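You operate a simulated robot arm through the tools that you are given. There is no shell and no other tool. Be economical: measure what you need, move in short steps, check, and stop when the job is done.

Carry out the task below with a simulated robot arm. There is one attempt and no reset: what you move stays moved.

JOB
Scan the monitor's three listed things in order with the orange scanner, dock it, press SEND.
Fine: the packet is a blue one; move none of them, scan nothing else.

Only the result counts: the job must be done as asked and must still hold three seconds after the hand-in. Knocking over, shifting, dropping, spilling or breaking anything else fails it.

ROBOT AND FRAMES
A 6-joint arm with a four-finger gripper on a trunk, on a base that drives. Base frame: it is fixed to the floor where the robot stands at the start and does not move with it; the origin is under the middle of the robot, x ahead of it, y to its left, z up; the surface under the hand at the start is at about z = 0.88. Units: m, degrees, N and s.
Its first joint turns from -166.0 to 166.0 degrees. Places, roughly: black feed key [-3, -4.8, 1.3]; black monitor [1.4, -0.4, 1.1]; blue print key [1.3, 0.2, 0.9]; green send key [1.2, 0.2, 0.9]; grey feed key [1.8, 0, 1]; grey next key [1.4, 0.2, 0.9]; grey plus key [1.3, 0.2, 0.9]; grey undo key [1.4, 0.2, 0.9]; yellow clear key [1.5, 0.2, 0.9]. Payload 3.67 kg.
Tool frame: the origin (TCP) lies between the finger pads and is the grasp point; the fingertips stand 0.028 m ahead of it; z points along the fingers, y is the line along which they close. Largest opening 0.112 m; the body of the gripper starts 0.073 m behind the TCP.
Orientation is told as [roll, pitch, yaw] about the base's x, y, z axes, in that order, counted from this pose: with the fingers straight down and closing along the base's y, the tool's x points along the base's -x, its y along +y and its z along -z.

CONTROLS
- The arm moves only by the tool drive_tool. Its argument "plan" is a list of rows, each an object (a shift or turn left out is 0, a gripper value left out holds the last) with "offset": the shift along the tool's x, y, z in m, a list of three; "angular": the turn, a rotation vector about the tool's x, y, z in degrees, a list of three; "fingers": the gripper command, from -1 (shut) to 1 (fully open), values between in proportion. In form: [{"offset": [tx, ty, tz], "angular": [ax, ay, az], "fingers": fingers}, ...]. A call has 1 to 8 rows; each row shifts and turns the commanded pose from where the row before left it, along the tool's axes as they then stand. Each row takes 0.2 s and may step no farther than 0.05 m and 8.6 degrees from the row before; otherwise, or with a gripper value out of range, the whole call is refused. Where a pose cannot be reached the arm comes as near as it can. A force on the tool above 40 N (or 10 N above the force at the start of the call, whichever is more), or a blocked arm, ends the call early, and 0.2 s more pass. The fingers move at their own pace and stop on an object; they squeeze with about 31 N. The grip force told is the motor's: it shows also when the fingers shut on nothing. Time passes only in rows, and 0.2 s behind the last, so rows that do not move let the fingers close. The reply holds the time, the measured pose of the TCP, the force on the tool along the base axes, the opening and the grip force, in the units named above and with some noise, with the torque about the TCP (base axes, N m) and any sound that the robot's microphone picked up.
- Cameras (640 x 400 px; columns grow to the right, rows downward): "scene" is now at [0.1051, 0.1851, 1.3424]; the picture's right is [-0.35, -0.94, 0.00], its down [-0.42, 0.16, -0.89] and it looks along [0.84, -0.31, -0.45] (base axes); focal length 255 px, centre (320, 200). "wrist" rides on the gripper at [0.06, -0.018, -0.104] in the tool frame; the picture's right is [0.29, 0.96, 0.00], its down [-0.80, 0.24, -0.55] and it looks along [-0.53, 0.16, 0.83] (tool axes); focal length 234 px, centre (320, 200). There is no depth. A picture from a camera that has moved, and an enlarged one, comes with that camera's place and axes in the base frame and with its lens.
- grab_frame(camera): a new picture of that camera. No time passes.
- drive_base(legs): drives the robot by 1 to 6 legs, each [ahead, left, turn to the left] in m, m and degrees, along the robot's own axes; the way and the turn of a leg run together, so that a leg with both is an arc; at most 1.5 m and 180 degrees a leg. The arm and the cameras ride along, it lands a little off, and it stops where it bumps. It gives what a move gives.
- turn_head(pan, tilt): turns the head with the scene camera to pan (to the left, within 143 degrees either way) and tilt (down, from -29 to 69), counted from straight ahead of the robot. It gives what a move gives.
- zoom(camera, box): a new picture of the part [left, top, right, bottom] of that camera's present view, enlarged. No time passes.
- sign_off(): hands the job in; it is judged then, once.

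Go step by step. Nothing tells you exact positions but the pictures and the camera data: compare them with the known pose of the tool, close in by small moves and look again before you grip or let go. The budget is 120 turns and 78 pictures, counting those below and the enlarged ones. Unless the task says otherwise, let go and move clear before handing in, and close with one line.

The tools are called after "Call:" as name(argument=value, ...) on one line, values as JSON. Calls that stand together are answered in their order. drive_tool: Moves the arm, as the interface text tells. Its arguments: {"type":"object","properties":{"plan":{"type":"array","items":{"type":"object","properties":{"offset":{"type":"array","items":{"type":"number"}},"angular":{"type":"array","items":{"type":"number"}},"fingers":{"type":"number"}}}}},"required":["plan"]} The other tools are called the same way: drive_base (legs) drives the base; turn_head (pan, tilt) turns the head that bears the scene camera; grab_frame (camera) takes a picture; zoom (camera, box) takes an enlarged picture of a part of a camera's view; sign_off () hands the job in.

At the start:

```text
time_s: 0.0
eef_pos: [0.5142, 0.1745, 1.256]
ee_rot: [0.0, 0.0, 0.1]
wrist_force: [-0.3, 0.0, 0.0]
torque: [-0.05, -0.02, -0.02]
finger_gap: 0.1119
grasp_force: 0.0
robot x, y, heading: [0.002, 0.0037, -0.1]
head pan, tilt: [-20.3, 26.9]
```

scene: 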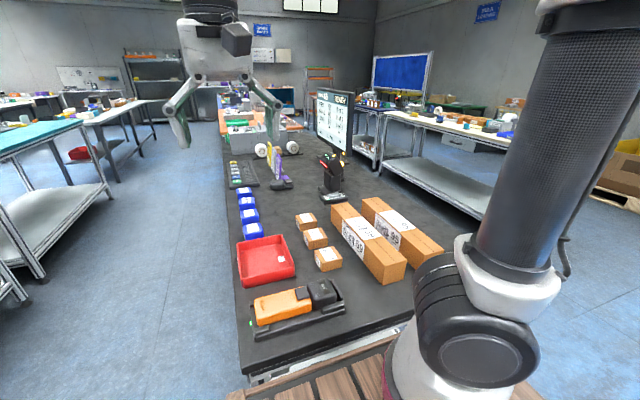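
wrist: 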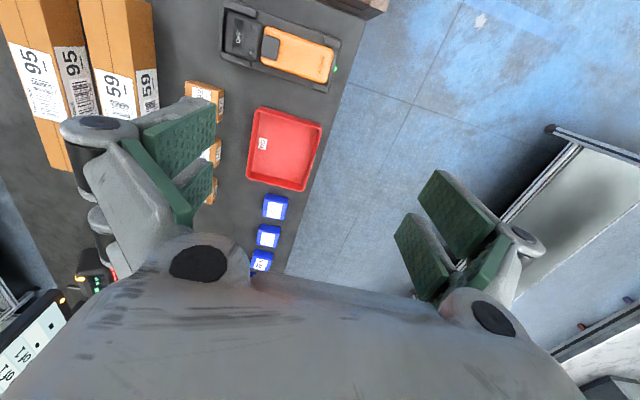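

I see a bench with an orange scanner in a dock near the front, a red tray, blue packets, small cartons, two long cartons, and a monitor farther off. I first enlarge the monitor and the bench to read the list and labels.

Call:
zoom(camera="scene", box=[305, 80, 365, 160])

Call:
zoom(camera="scene", box=[220, 170, 460, 350])

```text
5.00 times, centred on (335, 120) of scene
camera zoom: at [0.1051, 0.1851, 1.3424], right [-0.35, -0.94, 0.0], down [-0.42, 0.16, -0.89], along [0.84, -0.31, -0.45], focal length 1277 px, centre (245, 600)
```

zoom: 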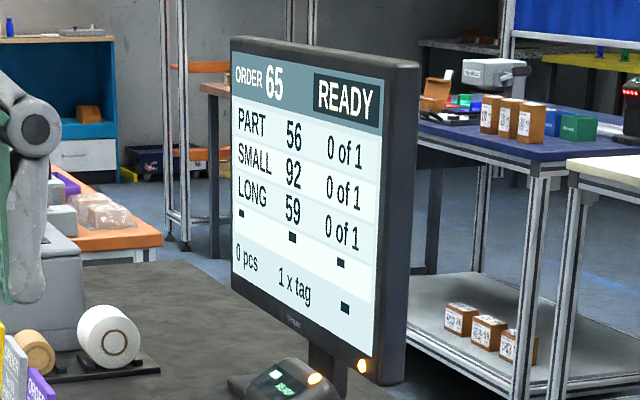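

```text
2.22 times, centred on (340, 260) of scene
camera zoom: at [0.1051, 0.1851, 1.3424], right [-0.35, -0.94, 0.0], down [-0.42, 0.16, -0.89], along [0.84, -0.31, -0.45], focal length 567 px, centre (276, 67)
```

zoom: 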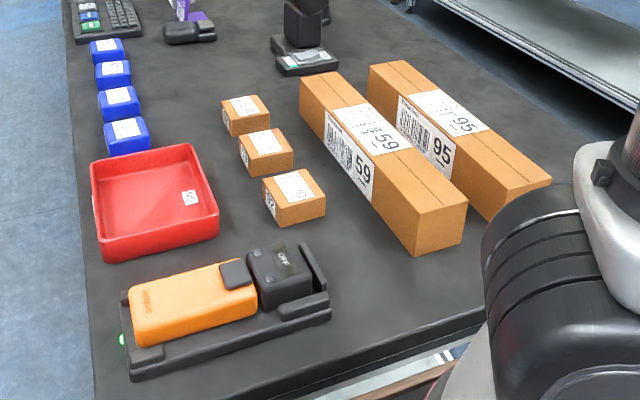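

The list is PART 56, SMALL 92, LONG 59, and long 59 is the nearer-left long carton. I now read the labels of the blue packets and small cartons.

Call:
zoom(camera="scene", box=[228, 180, 284, 244])

Call:
zoom(camera="scene", box=[290, 205, 350, 275])

Call:
zoom(camera="wrist", box=[180, 60, 340, 280])

Call:
zoom(camera="scene", box=[240, 275, 350, 345])

Call:
zoom(camera="scene", box=[220, 140, 360, 220])

```text
6.25 times, centred on (256, 212) of scene
camera zoom: at [0.1051, 0.1851, 1.3424], right [-0.35, -0.94, 0.0], down [-0.42, 0.16, -0.89], along [0.84, -0.31, -0.45], focal length 1596 px, centre (720, 125)
```

zoom: 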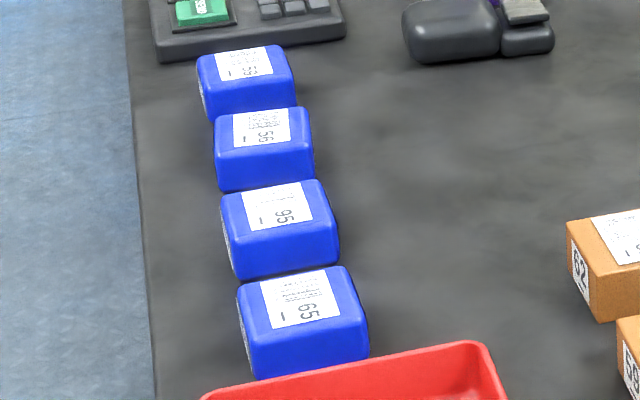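

```text
5.71 times, centred on (320, 240) of scene
camera zoom: at [0.1051, 0.1851, 1.3424], right [-0.35, -0.94, 0.0], down [-0.42, 0.16, -0.89], along [0.84, -0.31, -0.45], focal length 1459 px, centre (320, -29)
```

zoom: 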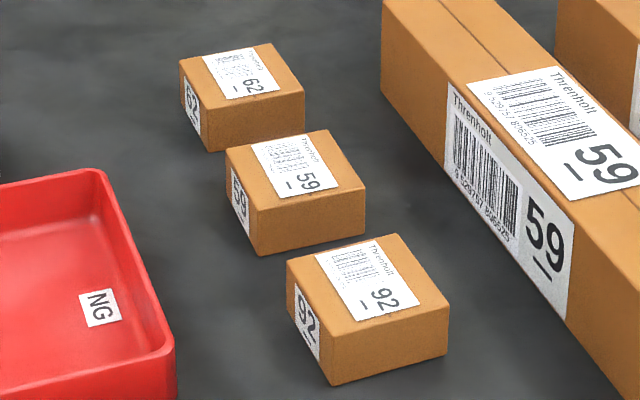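

```text
1.82 times, centred on (260, 170) of wrist
camera zoom: at [0.4542, 0.1572, 1.3596], right [-0.29, 0.96, 0.0], down [0.8, 0.24, 0.55], along [0.53, 0.16, -0.83], focal length 426 px, centre (429, 254)
```

zoom: 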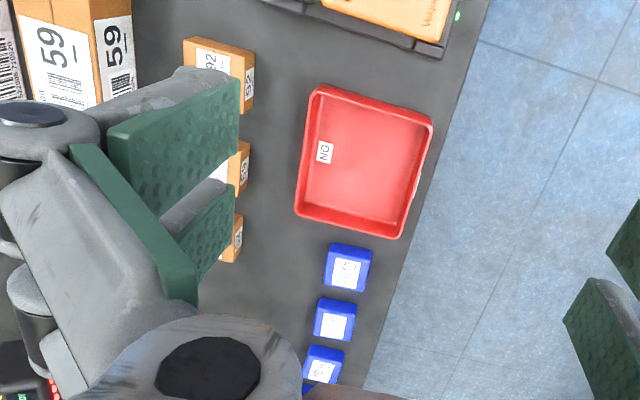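

```text
5.71 times, centred on (295, 310) of scene
camera zoom: at [0.1051, 0.1851, 1.3424], right [-0.35, -0.94, 0.0], down [-0.42, 0.16, -0.89], along [0.84, -0.31, -0.45], focal length 1459 px, centre (463, -429)
```

zoom: 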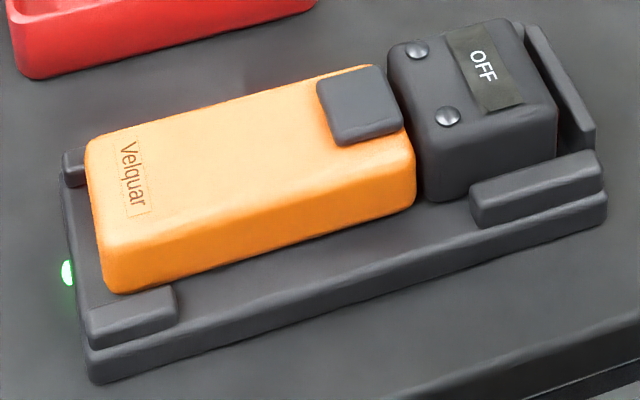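

```text
4.57 times, centred on (290, 180) of scene
camera zoom: at [0.1051, 0.1851, 1.3424], right [-0.35, -0.94, 0.0], down [-0.42, 0.16, -0.89], along [0.84, -0.31, -0.45], focal length 1167 px, centre (457, 291)
```

zoom: 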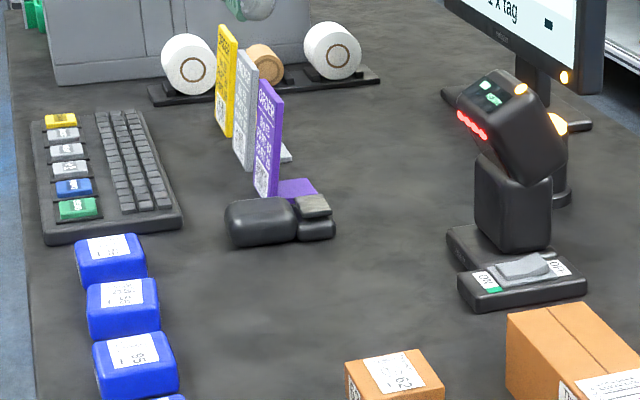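

Third blue packet seems to be 56, the nearest small carton is 92, and the left long carton is 59. Next I look closer at the scanner and its head, and double-check the packets.

Call:
zoom(camera="wrist", box=[210, 0, 350, 90])

Call:
zoom(camera="scene", box=[234, 184, 262, 214])

Call:
zoom(camera="scene", box=[310, 145, 360, 210])

Call:
zoom(camera="scene", box=[222, 155, 264, 195])

```text
4.44 times, centred on (280, 45) of wrist
camera zoom: at [0.4542, 0.1572, 1.3596], right [-0.29, 0.96, 0.0], down [0.8, 0.24, 0.55], along [0.53, 0.16, -0.83], focal length 1041 px, centre (498, 889)
```

zoom: 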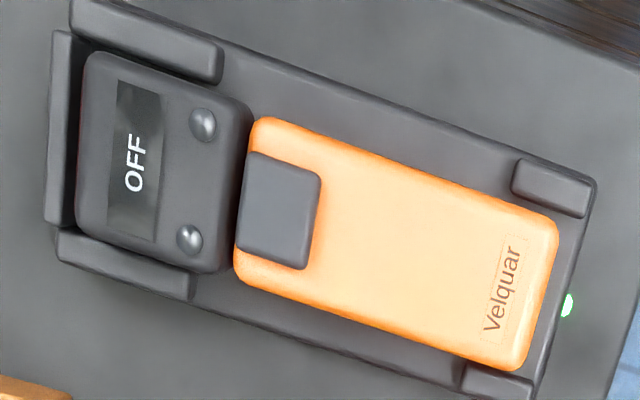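

```text
13.33 times, centred on (248, 199) of scene
camera zoom: at [0.1051, 0.1851, 1.3424], right [-0.35, -0.94, 0.0], down [-0.42, 0.16, -0.89], along [0.84, -0.31, -0.45], focal length 3404 px, centre (1280, 213)
```

zoom: 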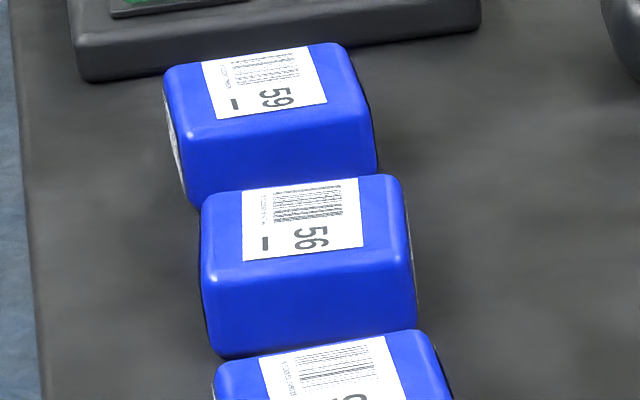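

```text
6.15 times, centred on (335, 178) of scene
camera zoom: at [0.1051, 0.1851, 1.3424], right [-0.35, -0.94, 0.0], down [-0.42, 0.16, -0.89], along [0.84, -0.31, -0.45], focal length 1571 px, centre (228, 338)
```

zoom: 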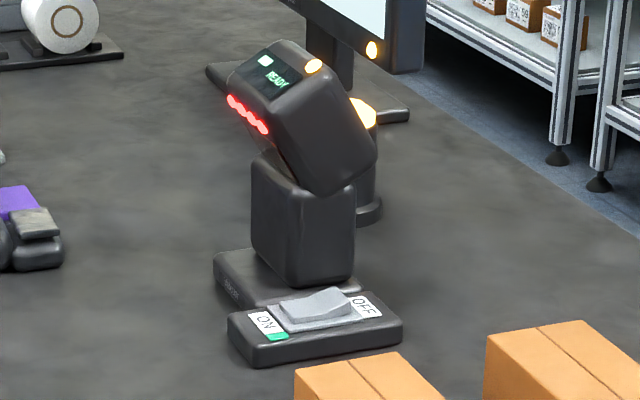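

```text
10.00 times, centred on (243, 175) of scene
camera zoom: at [0.1051, 0.1851, 1.3424], right [-0.35, -0.94, 0.0], down [-0.42, 0.16, -0.89], along [0.84, -0.31, -0.45], focal length 2553 px, centre (1090, 450)
```

zoom: 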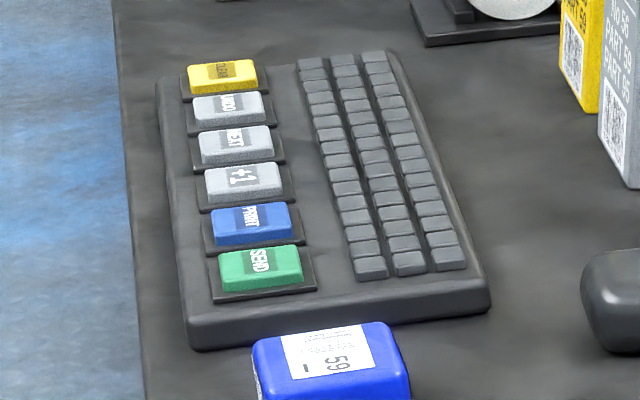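

PART 56 is the third packet (at about [0.91, 0.15]), small 92 at about [0.58, -0.01], and long 59 at about [0.58, -0.11]. The scanner lies along y with its head towards -y, centred at about [0.478, 0.13]. That is too close to the trunk, so I back up a little and turn the hand.

Call:
drive_base(legs=[[-0.17, 0, 0]])

Call:
drive_tool(plan=[{"angular": [0, 0, 8.5]}, {"angular": [0, 0, 8.5]}, {"angular": [0, 0, 8.5]}, {"angular": [0, 0, 8.5]}, {"angular": [0, 0, 8.5]}, {"angular": [0, 0, 8.5]}, {"angular": [0, 0, 8.5]}, {"angular": [0, 0, 8.5]}])

Call:
drive_tool(plan=[{"angular": [0, 0, 8.5]}, {"angular": [0, 0, 8.5]}, {"angular": [0, 0, 5]}, {"angular": [0, 0, 0]}])

Call:
grab_frame(camera="scene")

```text
time_s: 1.5
eef_pos: [0.3422, 0.1747, 1.2557]
ee_rot: [0.0, 0.1, 0.0]
wrist_force: [0.2, 0.1, -0.2]
torque: [0.01, -0.02, 0.0]
finger_gap: 0.1121
grasp_force: 0.1
robot x, y, heading: [-0.1736, 0.004, -0.1]
head pan, tilt: [-20.3, 26.9]
```

```text
time_s: 3.3
eef_pos: [0.3421, 0.1734, 1.2577]
ee_rot: [0.0, 0.0, -68.2]
wrist_force: [0.1, 0.1, -0.7]
torque: [0.0, -0.06, 0.03]
finger_gap: 0.1119
grasp_force: 0.1
robot x, y, heading: [-0.168, 0.0002, -0.3]
head pan, tilt: [-20.3, 26.9]
```

```text
time_s: 4.3
eef_pos: [0.3425, 0.1728, 1.2567]
ee_rot: [0.0, 0.0, -90.1]
wrist_force: [-0.6, 0.6, -0.9]
torque: [0.03, -0.01, 0.02]
finger_gap: 0.1117
grasp_force: 0.0
robot x, y, heading: [-0.1704, 0.0044, -0.3]
head pan, tilt: [-20.3, 26.9]
```

```text
64 pictures are left
camera scene: at [-0.0658, 0.1851, 1.3424], right [-0.35, -0.94, 0.0], down [-0.42, 0.16, -0.89], along [0.84, -0.31, -0.45], focal length 255 px, centre (320, 200)
```

scene: 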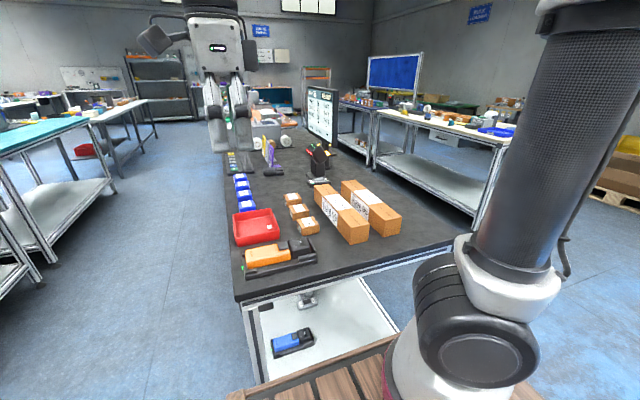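

The hand now closes along base x, with the camera on the tail side. I move above the scanner and look with the wrist camera.

Call:
drive_tool(plan=[{"offset": [-0.01, 0.034, 0.03]}, {"offset": [-0.01, 0.034, 0.03]}, {"offset": [-0.01, 0.034, 0.03]}, {"offset": [-0.013, 0.034, 0.03]}, {"offset": [0, 0, 0.03]}, {}])

Call:
grab_frame(camera="wrist")

Call:
zoom(camera="scene", box=[220, 180, 340, 290])

```text
time_s: 5.7
eef_pos: [0.4782, 0.1312, 1.1046]
ee_rot: [-0.1, 0.0, -90.1]
wrist_force: [-0.8, -0.6, 0.4]
torque: [0.02, -0.02, -0.04]
finger_gap: 0.1118
grasp_force: 0.0
robot x, y, heading: [-0.172, 0.0023, -0.2]
head pan, tilt: [-20.3, 26.9]
```

```text
63 pictures are left
camera wrist: at [0.4612, 0.1922, 1.2085], right [0.96, 0.29, 0.0], down [0.24, -0.8, 0.55], along [0.16, -0.53, -0.83], focal length 234 px, centre (320, 200)
```

wrist: 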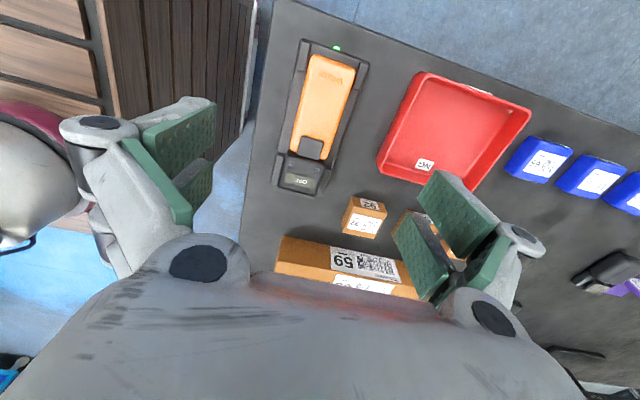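

```text
3.64 times, centred on (280, 235) of scene
camera zoom: at [-0.0658, 0.1851, 1.3424], right [-0.35, -0.94, 0.0], down [-0.42, 0.16, -0.89], along [0.84, -0.31, -0.45], focal length 928 px, centre (466, 73)
```

zoom: 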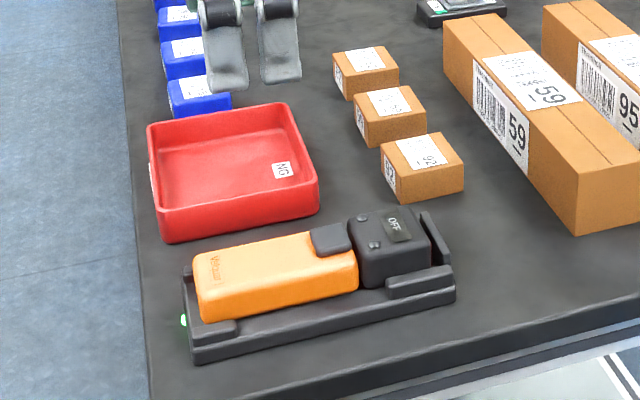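

The handle axis is at about x = 0.480, running from y = 0.075 to 0.185, about 0.054 wide. I descend with open fingers over the mid-handle.

Call:
drive_tool(plan=[{"offset": [0, 0.002, 0.045]}, {"offset": [0, 0, 0.045]}, {"offset": [0, 0, 0.045]}, {"offset": [0, 0, 0.035]}, {}])

Call:
grab_frame(camera="wrist")

Call:
zoom(camera="scene", box=[220, 180, 340, 290])

```text
time_s: 6.9
eef_pos: [0.4805, 0.1306, 0.9355]
ee_rot: [0.0, 0.0, -90.0]
wrist_force: [-0.2, 1.2, 0.2]
torque: [-0.01, 0.02, 0.01]
finger_gap: 0.112
grasp_force: 0.1
robot x, y, heading: [-0.1725, -0.0019, 0.2]
head pan, tilt: [-20.3, 26.9]
```

```text
61 pictures are left
camera wrist: at [0.464, 0.1916, 1.039], right [0.96, 0.29, 0.0], down [0.24, -0.8, 0.55], along [0.16, -0.53, -0.83], focal length 234 px, centre (320, 200)
```

wrist: 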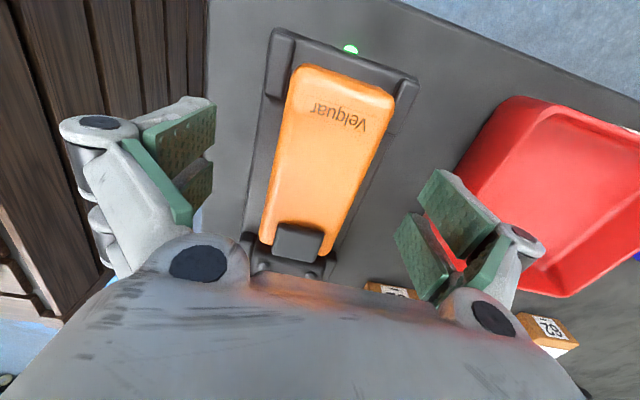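

```text
3.64 times, centred on (280, 235) of scene
camera zoom: at [-0.0658, 0.1851, 1.3424], right [-0.35, -0.94, 0.0], down [-0.42, 0.16, -0.89], along [0.84, -0.31, -0.45], focal length 928 px, centre (466, 73)
```

zoom: 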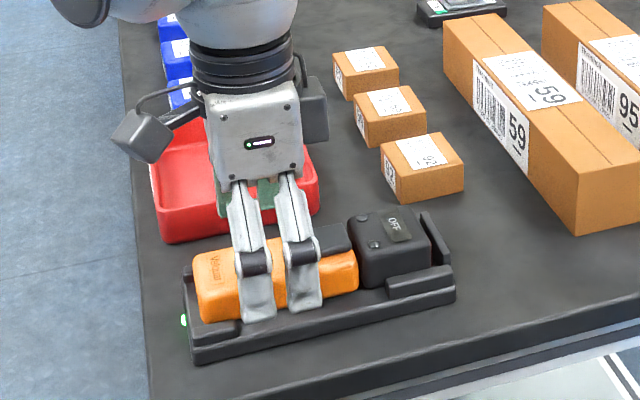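

The fingers straddle the handle clear of the dock cheeks. I go down a touch and close.

Call:
drive_tool(plan=[{"offset": [0, 0, 0.008]}, {"fingers": -1}, {"fingers": -1}, {"fingers": -1}, {"fingers": -1}])

Call:
zoom(camera="scene", box=[220, 180, 340, 290])

```text
time_s: 8.1
eef_pos: [0.4806, 0.1313, 0.9283]
ee_rot: [0.0, 0.0, -90.1]
wrist_force: [-0.7, 0.8, 0.6]
torque: [-0.09, 0.06, -0.08]
finger_gap: 0.0519
grasp_force: 30.9
robot x, y, heading: [-0.1702, -0.0002, -0.1]
head pan, tilt: [-20.3, 26.9]
```

```text
3.64 times, centred on (280, 235) of scene
camera zoom: at [-0.0657, 0.1851, 1.3424], right [-0.35, -0.94, 0.0], down [-0.42, 0.16, -0.89], along [0.84, -0.31, -0.45], focal length 928 px, centre (466, 73)
```

zoom: 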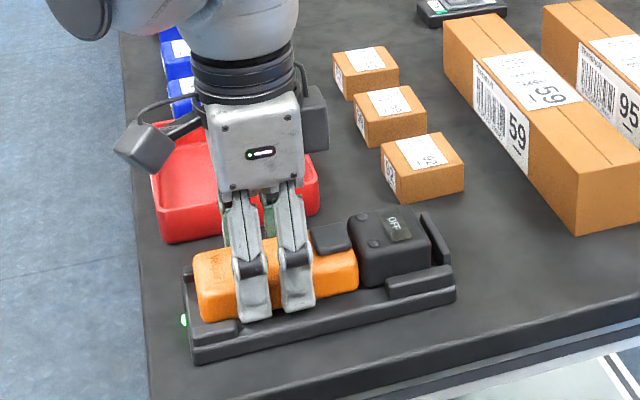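

Gripped (gap 0.052); the docked pose is TCP [0.4806, 0.1313, 0.928]. I lift straight up and look at what changes.

Call:
drive_tool(plan=[{"offset": [0, 0, -0.02]}, {"offset": [0, 0, -0.04]}, {"offset": [0, 0, -0.04]}, {"offset": [0, 0, -0.04]}, {}])

Call:
zoom(camera="scene", box=[220, 130, 340, 290])

Call:
grab_frame(camera="wrist")

```text
time_s: 9.3
eef_pos: [0.48, 0.1307, 1.0678]
ee_rot: [-0.1, 0.0, -90.1]
wrist_force: [-0.3, 0.3, -2.3]
torque: [0.07, 0.01, -0.02]
finger_gap: 0.0516
grasp_force: 31.1
robot x, y, heading: [-0.1723, 0.0007, 0.1]
head pan, tilt: [-20.3, 26.9]
```

```text
2.50 times, centred on (280, 210) of scene
camera zoom: at [-0.0656, 0.1851, 1.3424], right [-0.35, -0.94, 0.0], down [-0.42, 0.16, -0.89], along [0.84, -0.31, -0.45], focal length 638 px, centre (420, 175)
```

zoom: 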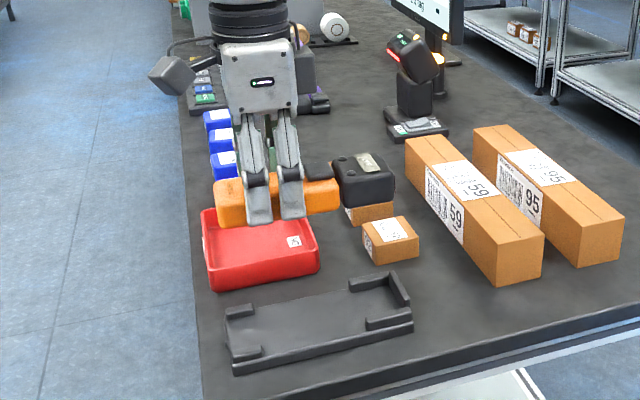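

```text
57 pictures are left
camera wrist: at [0.4629, 0.1914, 1.1711], right [0.96, 0.29, 0.0], down [0.24, -0.8, 0.55], along [0.16, -0.53, -0.83], focal length 234 px, centre (320, 200)
```

wrist: 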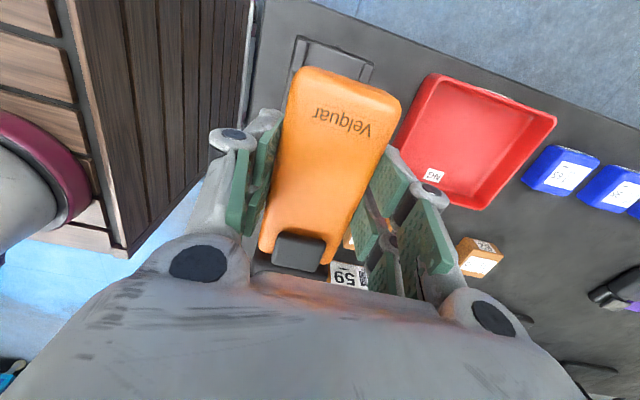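

The scanner is free of the dock. I check its head display and find the window.

Call:
zoom(camera="scene", box=[336, 182, 384, 222])

Call:
zoom(camera="scene", box=[295, 180, 390, 240])

```text
10.00 times, centred on (360, 202) of scene
camera zoom: at [-0.0656, 0.1851, 1.3424], right [-0.35, -0.94, 0.0], down [-0.42, 0.16, -0.89], along [0.84, -0.31, -0.45], focal length 2553 px, centre (-80, 180)
```

zoom: 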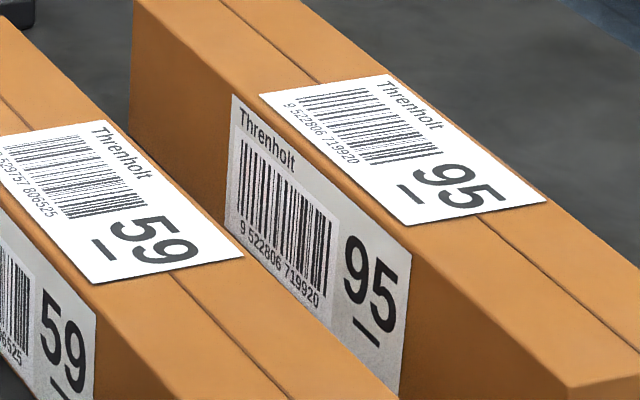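

```text
6.67 times, centred on (342, 210) of scene
camera zoom: at [-0.0656, 0.1851, 1.3424], right [-0.35, -0.94, 0.0], down [-0.42, 0.16, -0.89], along [0.84, -0.31, -0.45], focal length 1702 px, centre (170, 133)
```

zoom: 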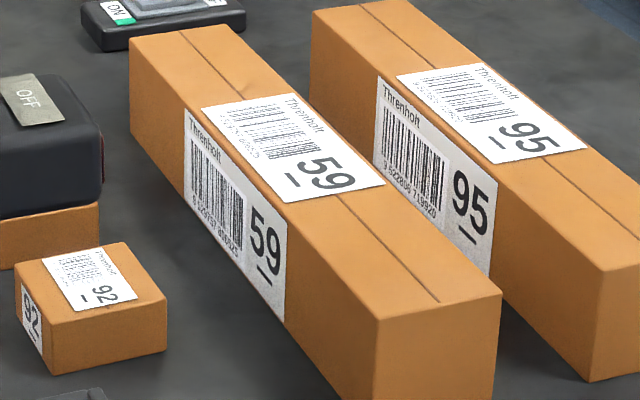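

The display reads OFF still. I zoom on the actual head to find the window and trigger.

Call:
zoom(camera="scene", box=[230, 180, 320, 236])

Call:
zoom(camera="scene", box=[230, 236, 330, 290])

```text
7.11 times, centred on (275, 208) of scene
camera zoom: at [-0.0656, 0.1851, 1.3424], right [-0.35, -0.94, 0.0], down [-0.42, 0.16, -0.89], along [0.84, -0.31, -0.45], focal length 1816 px, centre (640, 143)
```

zoom: 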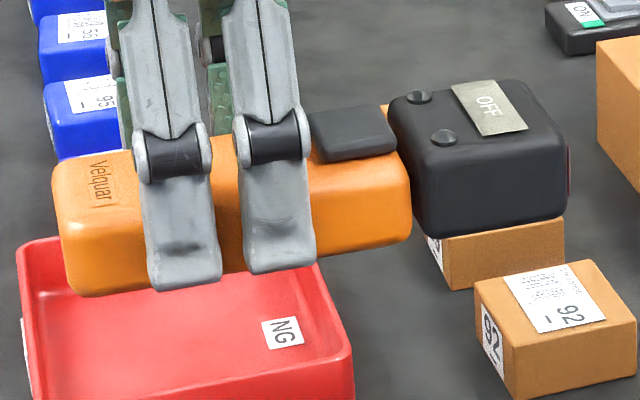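

```text
6.40 times, centred on (280, 263) of scene
camera zoom: at [-0.0656, 0.1851, 1.3424], right [-0.35, -0.94, 0.0], down [-0.42, 0.16, -0.89], along [0.84, -0.31, -0.45], focal length 1634 px, centre (576, -203)
```

zoom: 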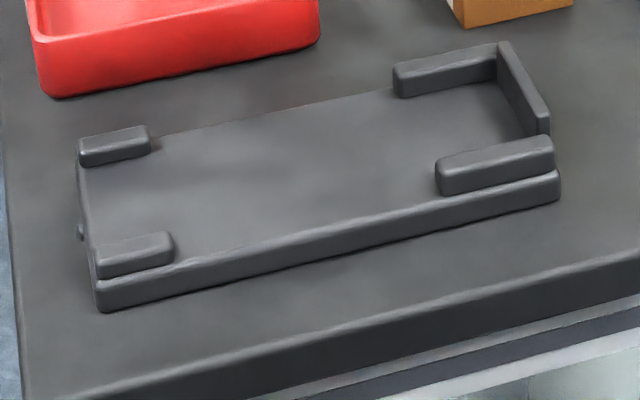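

The window is the red-framed face at the head's front end, and the grey pad on top looks like a trigger or power button. The display says OFF, so I redock the scanner and try pressing the pad there, where nothing can be read.

Call:
drive_tool(plan=[{"offset": [0, 0, 0.045]}, {"offset": [0, 0, 0.045]}, {"offset": [0, 0, 0.03]}, {"offset": [0, 0, 0.0185]}, {}])

Call:
zoom(camera="scene", box=[230, 220, 340, 290])

```text
time_s: 10.5
eef_pos: [0.4809, 0.1309, 0.9281]
ee_rot: [0.0, 0.0, -90.0]
wrist_force: [-0.2, -0.2, -2.1]
torque: [0.12, 0.01, 0.02]
finger_gap: 0.0519
grasp_force: 31.2
robot x, y, heading: [-0.1725, 0.0016, -0.2]
head pan, tilt: [-20.3, 26.9]
```

```text
5.71 times, centred on (285, 255) of scene
camera zoom: at [-0.0657, 0.1851, 1.3424], right [-0.35, -0.94, 0.0], down [-0.42, 0.16, -0.89], along [0.84, -0.31, -0.45], focal length 1459 px, centre (520, -114)
```

zoom: 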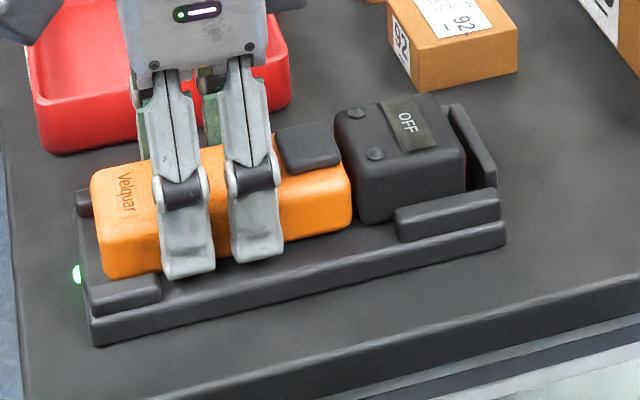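

It seats well and the dock lamp is green again. I release, rise, shut the fingers and move above the pad.

Call:
drive_tool(plan=[{"fingers": 1}, {"fingers": 1}, {"fingers": 1}, {"offset": [0, 0, -0.04]}, {"offset": [0, 0, -0.04], "fingers": -1}, {"offset": [-0.037, 0, 0], "fingers": -1}, {"fingers": -1}, {"fingers": -1}])

Call:
zoom(camera="scene", box=[230, 180, 340, 290])

Call:
grab_frame(camera="wrist")

```text
time_s: 12.3
eef_pos: [0.4799, 0.0931, 1.009]
ee_rot: [0.0, 0.0, -90.1]
wrist_force: [-0.3, -0.1, -0.7]
torque: [0.01, 0.0, 0.02]
finger_gap: 0.0001
grasp_force: 31.0
robot x, y, heading: [-0.1682, -0.0002, -0.1]
head pan, tilt: [-20.3, 26.9]
```

```text
3.64 times, centred on (285, 235) of scene
camera zoom: at [-0.0657, 0.1851, 1.3424], right [-0.35, -0.94, 0.0], down [-0.42, 0.16, -0.89], along [0.84, -0.31, -0.45], focal length 928 px, centre (447, 73)
```

zoom: 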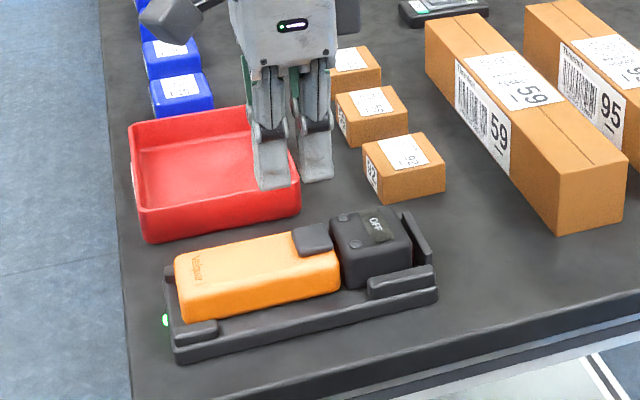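

```text
50 pictures are left
camera wrist: at [0.4626, 0.1542, 1.1129], right [0.96, 0.29, 0.0], down [0.24, -0.8, 0.55], along [0.16, -0.53, -0.83], focal length 234 px, centre (320, 200)
```

wrist: 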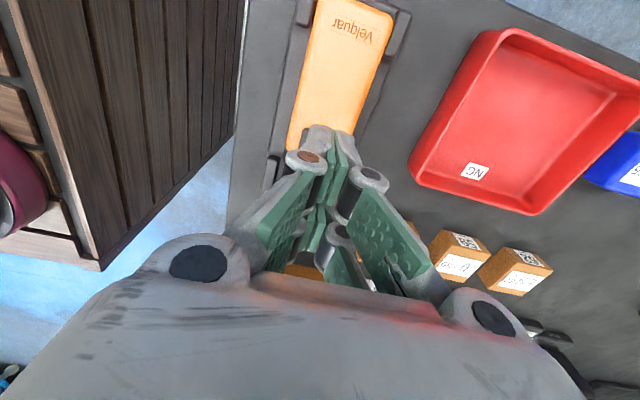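

The hind/fore finger blades straddle so that the front blade will land on the pad. I shift 4 mm tailwards and press in small steps.

Call:
drive_tool(plan=[{"offset": [0.004, 0, 0.02], "fingers": -1}, {"offset": [0, 0, 0.01]}, {"offset": [0, 0, 0.004]}, {"offset": [0, 0, 0.004]}, {"offset": [0, 0, 0.003]}, {"offset": [0, 0, 0.003]}])

Call:
zoom(camera="scene", box=[250, 210, 330, 260])

```text
time_s: 13.7
eef_pos: [0.4803, 0.098, 0.9662]
ee_rot: [0.0, 0.0, -90.0]
wrist_force: [-0.1, 0.3, 0.0]
torque: [-0.05, -0.02, -0.02]
finger_gap: 0.0
grasp_force: 31.1
robot x, y, heading: [-0.1716, 0.0002, -0.0]
head pan, tilt: [-20.3, 26.9]
```

```text
8.00 times, centred on (290, 235) of scene
camera zoom: at [-0.0658, 0.1851, 1.3424], right [-0.35, -0.94, 0.0], down [-0.42, 0.16, -0.89], along [0.84, -0.31, -0.45], focal length 2042 px, centre (560, -80)
```

zoom: 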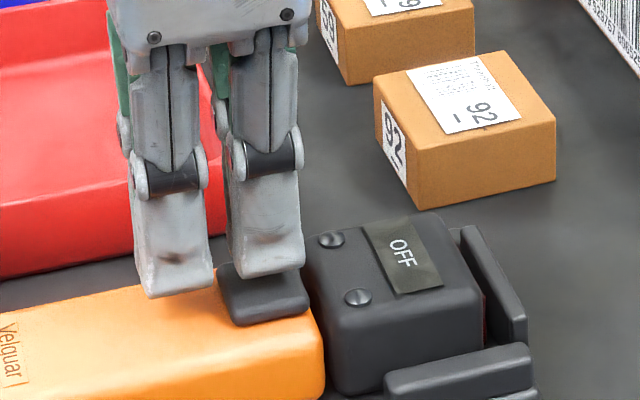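

The front blade is just above the pad with no contact yet. I continue pressing in small steps.

Call:
drive_tool(plan=[{"offset": [0, 0, 0.003]}, {"offset": [0, 0, 0.003]}, {"offset": [0, 0, 0.002]}, {"offset": [0, 0, 0.002]}, {"offset": [0, 0, 0.002]}])

Call:
zoom(camera="scene", box=[250, 210, 330, 260])

```text
time_s: 14.9
eef_pos: [0.4813, 0.0976, 0.9539]
ee_rot: [0.0, -0.1, -90.1]
wrist_force: [0.3, -1.0, 3.0]
torque: [-0.09, 0.0, 0.04]
finger_gap: 0.0062
grasp_force: 30.2
robot x, y, heading: [-0.1709, -0.0035, -0.2]
head pan, tilt: [-20.3, 26.9]
heard: click
```

```text
8.00 times, centred on (290, 235) of scene
camera zoom: at [-0.0658, 0.185, 1.3425], right [-0.35, -0.94, 0.0], down [-0.42, 0.16, -0.89], along [0.84, -0.31, -0.45], focal length 2042 px, centre (560, -80)
```

zoom: 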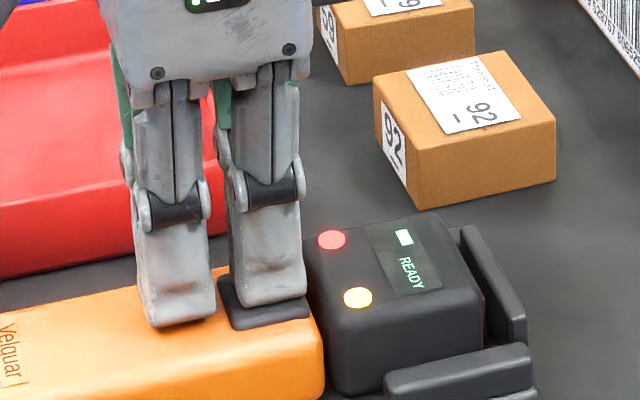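

A click, and the display now says READY with lamps lit. I lift off and see whether it stays on.

Call:
drive_tool(plan=[{"offset": [0, 0, -0.03]}, {"offset": [0, 0, -0.03]}, {}])

Call:
zoom(camera="scene", box=[250, 210, 330, 260])

```text
time_s: 15.7
eef_pos: [0.4811, 0.0978, 1.014]
ee_rot: [0.0, 0.1, -90.0]
wrist_force: [-0.7, 0.2, 0.4]
torque: [0.02, 0.02, 0.0]
finger_gap: 0.0
grasp_force: 30.8
robot x, y, heading: [-0.1691, -0.0023, -0.1]
head pan, tilt: [-20.3, 26.9]
```

```text
8.00 times, centred on (290, 235) of scene
camera zoom: at [-0.0657, 0.1851, 1.3424], right [-0.35, -0.94, 0.0], down [-0.42, 0.16, -0.89], along [0.84, -0.31, -0.45], focal length 2042 px, centre (560, -80)
```

zoom: 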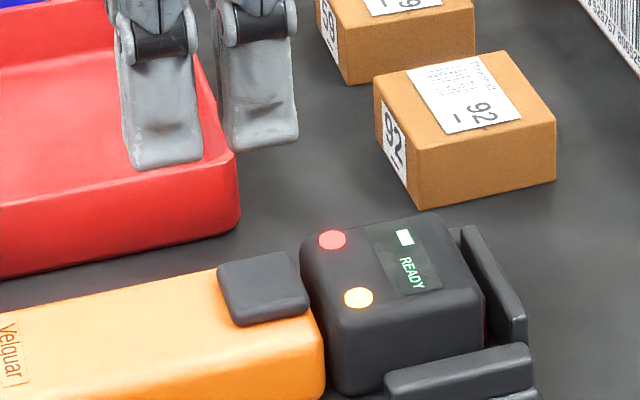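

The pad is a power button; it is READY and stays on, so from here I keep its beam off other labels. I regrip at the same place on the handle.

Call:
drive_tool(plan=[{"offset": [0.033, 0, 0], "fingers": 1}, {"fingers": 1}, {"fingers": 1}, {"offset": [0, 0, 0.045], "fingers": 1}, {"offset": [0, 0, 0.04]}, {"fingers": -1}, {"fingers": -1}, {"fingers": -1}])

```text
time_s: 17.5
eef_pos: [0.4806, 0.1313, 0.9274]
ee_rot: [0.0, 0.0, -90.1]
wrist_force: [-0.4, -0.2, -1.0]
torque: [0.13, -0.02, -0.01]
finger_gap: 0.0515
grasp_force: 31.1
robot x, y, heading: [-0.1707, -0.001, 0.0]
head pan, tilt: [-20.3, 26.9]
```

Gripped again at the same spot. I lift to about 1.12 and turn the head towards the robot (-x), away from labels.

Call:
drive_tool(plan=[{"offset": [0, 0, -0.03]}, {"offset": [0, 0, -0.05]}, {"offset": [0, 0, -0.05]}, {"offset": [0, 0, -0.05]}, {"angular": [0, 0, 8.5]}, {"angular": [0, 0, 8.5]}, {"angular": [0, 0, 8.5]}, {"angular": [0, 0, 8.5]}])

Call:
drive_tool(plan=[{"angular": [0, 0, 8.5]}, {"angular": [0, 0, 8.5]}, {"angular": [0, 0, 8.5]}, {"angular": [0, 0, 8.5]}, {"angular": [0, 0, 8.5]}, {"angular": [0, 0, 8.5]}, {"angular": [0, 0, 5]}, {}])

Call:
grab_frame(camera="scene")

```text
time_s: 19.3
eef_pos: [0.4805, 0.131, 1.1082]
ee_rot: [0.0, 0.0, -124.2]
wrist_force: [0.1, 0.1, -2.5]
torque: [0.05, -0.05, 0.01]
finger_gap: 0.0517
grasp_force: 30.5
robot x, y, heading: [-0.169, 0.0005, 0.1]
head pan, tilt: [-20.3, 26.9]
```

```text
time_s: 21.1
eef_pos: [0.5519, -0.1217, 1.08]
ee_rot: [-5.5, -0.2, -174.7]
wrist_force: [-0.4, 0.2, -3.4]
torque: [-0.01, -0.11, 0.01]
finger_gap: 0.0516
grasp_force: 30.8
out of reach, approached as far as the arm can: row 2, 3, 4, 5, 6, 7
robot x, y, heading: [-0.1697, 0.0025, 0.1]
head pan, tilt: [-20.3, 26.9]
```

```text
46 pictures are left
camera scene: at [-0.0657, 0.185, 1.3424], right [-0.35, -0.94, 0.0], down [-0.42, 0.16, -0.89], along [0.84, -0.31, -0.45], focal length 255 px, centre (320, 200)
```

scene: 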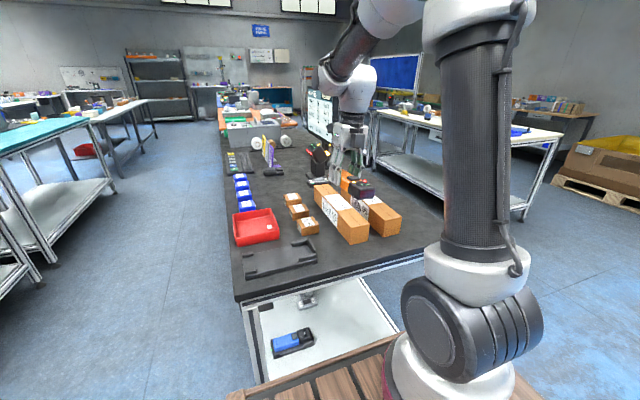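

The wrist ran into its limit and the arm strayed over the long cartons, though clear of them. I turn back and check.

Call:
drive_tool(plan=[{"angular": [0, 0, -5]}, {"angular": [0, 0, -8.5]}, {"angular": [0, 0, -8.5]}, {"angular": [0, 0, -8.5]}, {"angular": [0, 0, -8.5]}, {"angular": [0, 0, -8.5]}, {"angular": [0, 0, -8.5]}, {}])

Call:
zoom(camera="scene", box=[230, 80, 390, 280])

```text
time_s: 22.9
eef_pos: [0.5511, -0.1209, 1.0806]
ee_rot: [-2.9, 3.6, -119.6]
wrist_force: [-0.6, -0.2, -3.2]
torque: [0.09, -0.07, -0.02]
finger_gap: 0.052
grasp_force: 31.3
robot x, y, heading: [-0.1689, -0.0005, 0.1]
head pan, tilt: [-20.3, 26.9]
```

```text
2.00 times, centred on (310, 180) of scene
camera zoom: at [-0.0657, 0.185, 1.3424], right [-0.35, -0.94, 0.0], down [-0.42, 0.16, -0.89], along [0.84, -0.31, -0.45], focal length 511 px, centre (340, 240)
```

zoom: 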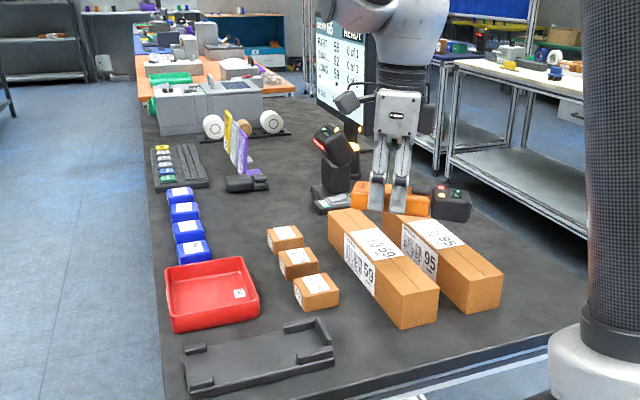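

The command now starts from where the arm is. I level the tool, turn back to yaw -90, then check.

Call:
drive_tool(plan=[{"offset": [0, 0, -0.03]}, {"angular": [-2.9, -3.6, 0]}, {"angular": [0, 0, -8.5]}, {"angular": [0, 0, -8.5]}, {"angular": [0, 0, -8.5]}, {"angular": [0, 0, -4.1]}, {}])

Call:
zoom(camera="scene", box=[300, 80, 400, 200])

```text
time_s: 24.5
eef_pos: [0.5512, -0.1241, 1.1096]
ee_rot: [0.0, -0.1, -89.9]
wrist_force: [-0.5, -0.9, -2.8]
torque: [0.07, -0.01, 0.0]
finger_gap: 0.0517
grasp_force: 31.1
robot x, y, heading: [-0.1699, 0.0013, -0.1]
head pan, tilt: [-20.3, 26.9]
```

```text
3.33 times, centred on (350, 140) of scene
camera zoom: at [-0.0657, 0.185, 1.3424], right [-0.35, -0.94, 0.0], down [-0.42, 0.16, -0.89], along [0.84, -0.31, -0.45], focal length 851 px, centre (220, 400)
```

zoom: 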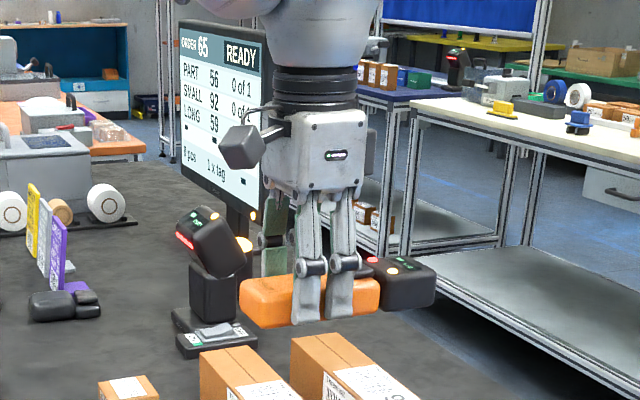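

All still 0 of 1, fine. I return over the dock to regrip the other way round, which suits the wrist better.

Call:
drive_tool(plan=[{"offset": [0.0426, -0.0118, 0]}, {"offset": [0.0426, -0.0118, 0]}, {"offset": [0.0426, -0.0118, 0]}, {"offset": [0.0426, -0.0118, 0]}, {"offset": [0.0426, -0.0118, 0]}, {"offset": [0.0426, -0.0118, 0]}, {}])

```text
time_s: 26.1
eef_pos: [0.4804, 0.1334, 1.1089]
ee_rot: [0.1, -0.1, -90.0]
wrist_force: [-0.1, -0.4, -1.1]
torque: [0.07, 0.0, 0.03]
finger_gap: 0.0515
grasp_force: 30.8
robot x, y, heading: [-0.1684, -0.0017, 0.1]
head pan, tilt: [-20.3, 26.9]
```

Call:
drive_tool(plan=[{"offset": [-0.002, 0, 0.05]}, {"offset": [0, 0, 0.05]}, {"offset": [0, 0, 0.045]}, {"offset": [0, 0, 0.02]}, {}])

Call:
zoom(camera="scene", box=[230, 220, 340, 290])

```text
time_s: 27.3
eef_pos: [0.4819, 0.1314, 0.9432]
ee_rot: [0.1, -0.1, -90.0]
wrist_force: [0.2, -0.2, -2.4]
torque: [0.08, 0.02, -0.01]
finger_gap: 0.0519
grasp_force: 30.6
robot x, y, heading: [-0.1734, -0.0037, -0.0]
head pan, tilt: [-20.3, 26.9]
```

```text
5.71 times, centred on (285, 255) of scene
camera zoom: at [-0.0657, 0.1851, 1.3424], right [-0.35, -0.94, 0.0], down [-0.42, 0.16, -0.89], along [0.84, -0.31, -0.45], focal length 1459 px, centre (520, -114)
```

zoom: 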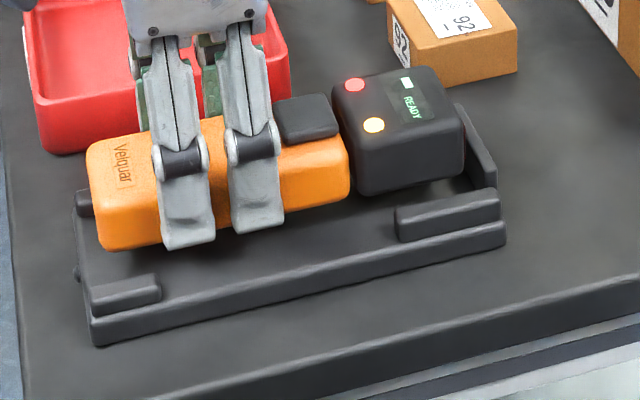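

It hangs aligned over the seat. I lower the last 15 mm, release, rise and begin turning the empty hand to yaw +90 (back through 0).

Call:
drive_tool(plan=[{"offset": [0, 0, 0.0155]}, {}, {"fingers": 1}, {"fingers": 1}, {"fingers": 1}, {"offset": [0, 0, -0.05]}, {"offset": [0, 0, -0.05]}, {"offset": [0, 0, -0.03]}])

Call:
drive_tool(plan=[{"angular": [0, 0, -8.5]}, {"angular": [0, 0, -8.5]}, {"angular": [0, 0, -8.5]}, {"angular": [0, 0, -8.5]}, {"angular": [0, 0, -8.5]}, {"angular": [0, 0, -8.5]}, {"angular": [0, 0, -8.5]}, {"angular": [0, 0, -8.5]}])

Call:
drive_tool(plan=[{"angular": [0, 0, -8.5]}, {"angular": [0, 0, -8.5]}, {"angular": [0, 0, -8.5]}, {"angular": [0, 0, -8.5]}, {"angular": [0, 0, -8.5]}, {"angular": [0, 0, -8.5]}, {"angular": [0, 0, -8.5]}, {"angular": [0, 0, -8.5]}])

Call:
drive_tool(plan=[{"angular": [0, 0, -8.5]}, {"angular": [0, 0, -8.5]}, {"angular": [0, 0, -8.5]}, {"angular": [0, 0, -8.5]}, {"angular": [0, 0, -8.5]}, {"angular": [0, 0, -1.5]}, {}])

Call:
zoom(camera="scene", box=[210, 170, 350, 290])

```text
time_s: 29.1
eef_pos: [0.4805, 0.1303, 1.0583]
ee_rot: [0.1, -0.1, -90.1]
wrist_force: [0.0, 0.7, 0.9]
torque: [0.01, 0.03, -0.01]
finger_gap: 0.1122
grasp_force: 0.0
robot x, y, heading: [-0.1688, 0.0008, -0.4]
head pan, tilt: [-20.3, 26.9]
```

```text
time_s: 30.9
eef_pos: [0.4812, 0.1303, 1.0589]
ee_rot: [0.0, -0.1, -21.8]
wrist_force: [0.3, 0.1, 0.2]
torque: [0.01, -0.02, -0.03]
finger_gap: 0.1117
grasp_force: 0.1
robot x, y, heading: [-0.1716, 0.0009, -0.2]
head pan, tilt: [-20.3, 26.9]
```

```text
time_s: 32.7
eef_pos: [0.4808, 0.1316, 1.058]
ee_rot: [-0.1, 0.0, 46.2]
wrist_force: [0.5, 0.6, 0.7]
torque: [-0.02, 0.01, -0.04]
finger_gap: 0.1122
grasp_force: 0.0
robot x, y, heading: [-0.1712, 0.0038, -0.1]
head pan, tilt: [-20.3, 26.9]
```

```text
time_s: 34.3
eef_pos: [0.4802, 0.1304, 1.058]
ee_rot: [0.0, 0.0, 90.1]
wrist_force: [-0.7, -0.3, 0.0]
torque: [0.01, 0.03, -0.02]
finger_gap: 0.1119
grasp_force: 0.0
robot x, y, heading: [-0.1755, 0.0003, -0.0]
head pan, tilt: [-20.3, 26.9]
```

```text
3.33 times, centred on (280, 230) of scene
camera zoom: at [-0.0657, 0.1851, 1.3424], right [-0.35, -0.94, 0.0], down [-0.42, 0.16, -0.89], along [0.84, -0.31, -0.45], focal length 851 px, centre (453, 100)
```

zoom: 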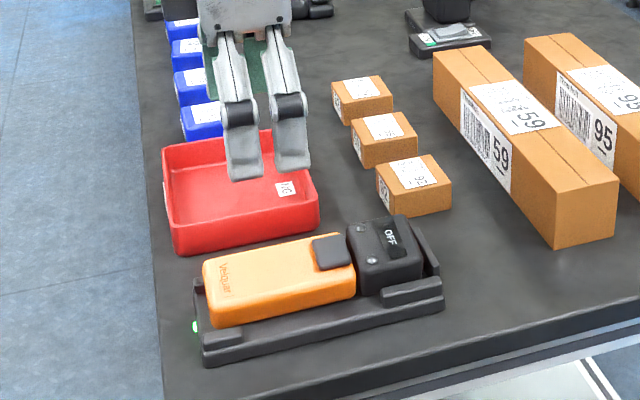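

Docking switched it off, so I press the pad again with this hand orientation.

Call:
drive_tool(plan=[{"offset": [0.033, 0, 0], "fingers": -1}, {"fingers": -1}, {"offset": [0, 0, 0.045]}, {"offset": [0, 0, 0.045]}, {"offset": [0, 0, 0.006]}, {"offset": [0, 0, 0.004]}, {"offset": [0, 0, 0.003]}, {"offset": [0, 0, 0.002]}])

Call:
zoom(camera="scene", box=[250, 210, 330, 260])

```text
time_s: 36.1
eef_pos: [0.4801, 0.0983, 0.9539]
ee_rot: [-0.1, 0.0, 90.0]
wrist_force: [0.0, -1.7, 3.7]
torque: [-0.1, -0.06, 0.02]
finger_gap: 0.0061
grasp_force: 31.6
robot x, y, heading: [-0.1688, 0.0023, -0.2]
head pan, tilt: [-20.3, 26.9]
heard: click
```

```text
8.00 times, centred on (290, 235) of scene
camera zoom: at [-0.0658, 0.185, 1.3425], right [-0.35, -0.94, 0.0], down [-0.42, 0.16, -0.89], along [0.84, -0.31, -0.45], focal length 2042 px, centre (560, -80)
```

zoom: 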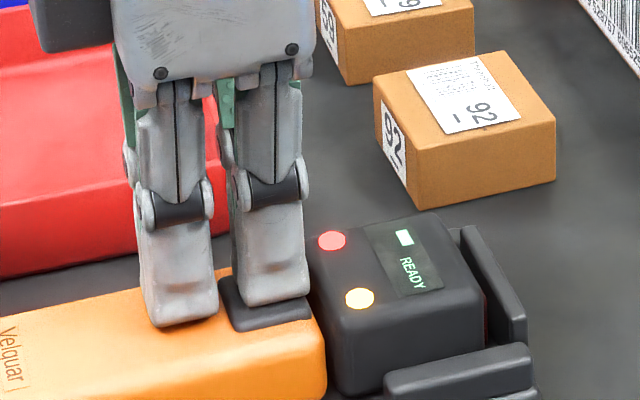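

READY again. I rise, step back to the mid-handle and grip.

Call:
drive_tool(plan=[{"offset": [0, 0, -0.045]}, {"offset": [0, 0, -0.02], "fingers": 1}, {"offset": [-0.033, 0, 0], "fingers": 1}, {"fingers": 1}, {"offset": [0, 0, 0.045]}, {"offset": [0, 0, 0.046]}, {"fingers": -1}, {"fingers": -1}])

Call:
drive_tool(plan=[{"fingers": -1}, {"fingers": -1}, {"offset": [0, 0, -0.03]}, {"offset": [0, 0, -0.05]}, {"offset": [0, 0, -0.05]}, {"offset": [0, 0, -0.05]}, {"offset": [0, 0, -0.02]}, {}])

Call:
grab_frame(camera="scene")

```text
time_s: 37.9
eef_pos: [0.4796, 0.1304, 0.9263]
ee_rot: [-0.1, 0.1, 90.0]
wrist_force: [0.4, -0.1, 0.6]
torque: [0.03, -0.05, 0.01]
finger_gap: 0.0517
grasp_force: 30.7
robot x, y, heading: [-0.1684, 0.0002, -0.3]
head pan, tilt: [-20.3, 26.9]
```

```text
time_s: 39.7
eef_pos: [0.4809, 0.1313, 1.1268]
ee_rot: [-0.2, 0.1, 90.0]
wrist_force: [-0.4, 0.7, -3.0]
torque: [0.08, 0.06, 0.04]
finger_gap: 0.0517
grasp_force: 30.8
robot x, y, heading: [-0.1734, 0.0001, -0.3]
head pan, tilt: [-20.3, 26.9]
```

```text
40 pictures are left
camera scene: at [-0.0656, 0.1851, 1.3424], right [-0.35, -0.94, 0.0], down [-0.42, 0.16, -0.89], along [0.84, -0.31, -0.45], focal length 255 px, centre (320, 200)
```

scene: 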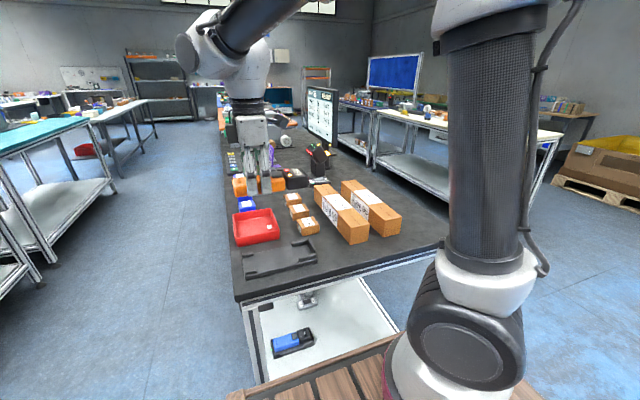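

Gripped and lifted with 0.2 m of rise from the seat. Now I turn yaw from +90 to 0, swinging the head towards the robot.

Call:
drive_tool(plan=[{"angular": [0, 0, 8.5]}, {"angular": [0, 0, 8.5]}, {"angular": [0, 0, 8.5]}, {"angular": [0, 0, 8.5]}, {"angular": [0, 0, 8.5]}, {"angular": [0, 0, 8.5]}, {"angular": [0, 0, 8.5]}, {"angular": [0, 0, 8.5]}])

Call:
drive_tool(plan=[{"angular": [0, 0, 8.5]}, {"angular": [0, 0, 8.5]}, {"angular": [0, 0, 5]}, {"offset": [0, 0, -0.04]}, {}])

```text
time_s: 41.5
eef_pos: [0.4813, 0.1304, 1.1274]
ee_rot: [-0.1, 0.0, 21.9]
wrist_force: [0.0, -0.1, -1.8]
torque: [0.0, -0.11, 0.0]
finger_gap: 0.0516
grasp_force: 30.9
robot x, y, heading: [-0.1674, 0.0011, -0.1]
head pan, tilt: [-20.3, 26.9]
```

```text
time_s: 42.7
eef_pos: [0.4803, 0.1302, 1.1687]
ee_rot: [-0.2, -0.1, 0.1]
wrist_force: [0.6, -1.4, -2.3]
torque: [0.0, -0.08, 0.0]
finger_gap: 0.0517
grasp_force: 30.1
robot x, y, heading: [-0.1738, 0.001, -0.0]
head pan, tilt: [-20.3, 26.9]
```

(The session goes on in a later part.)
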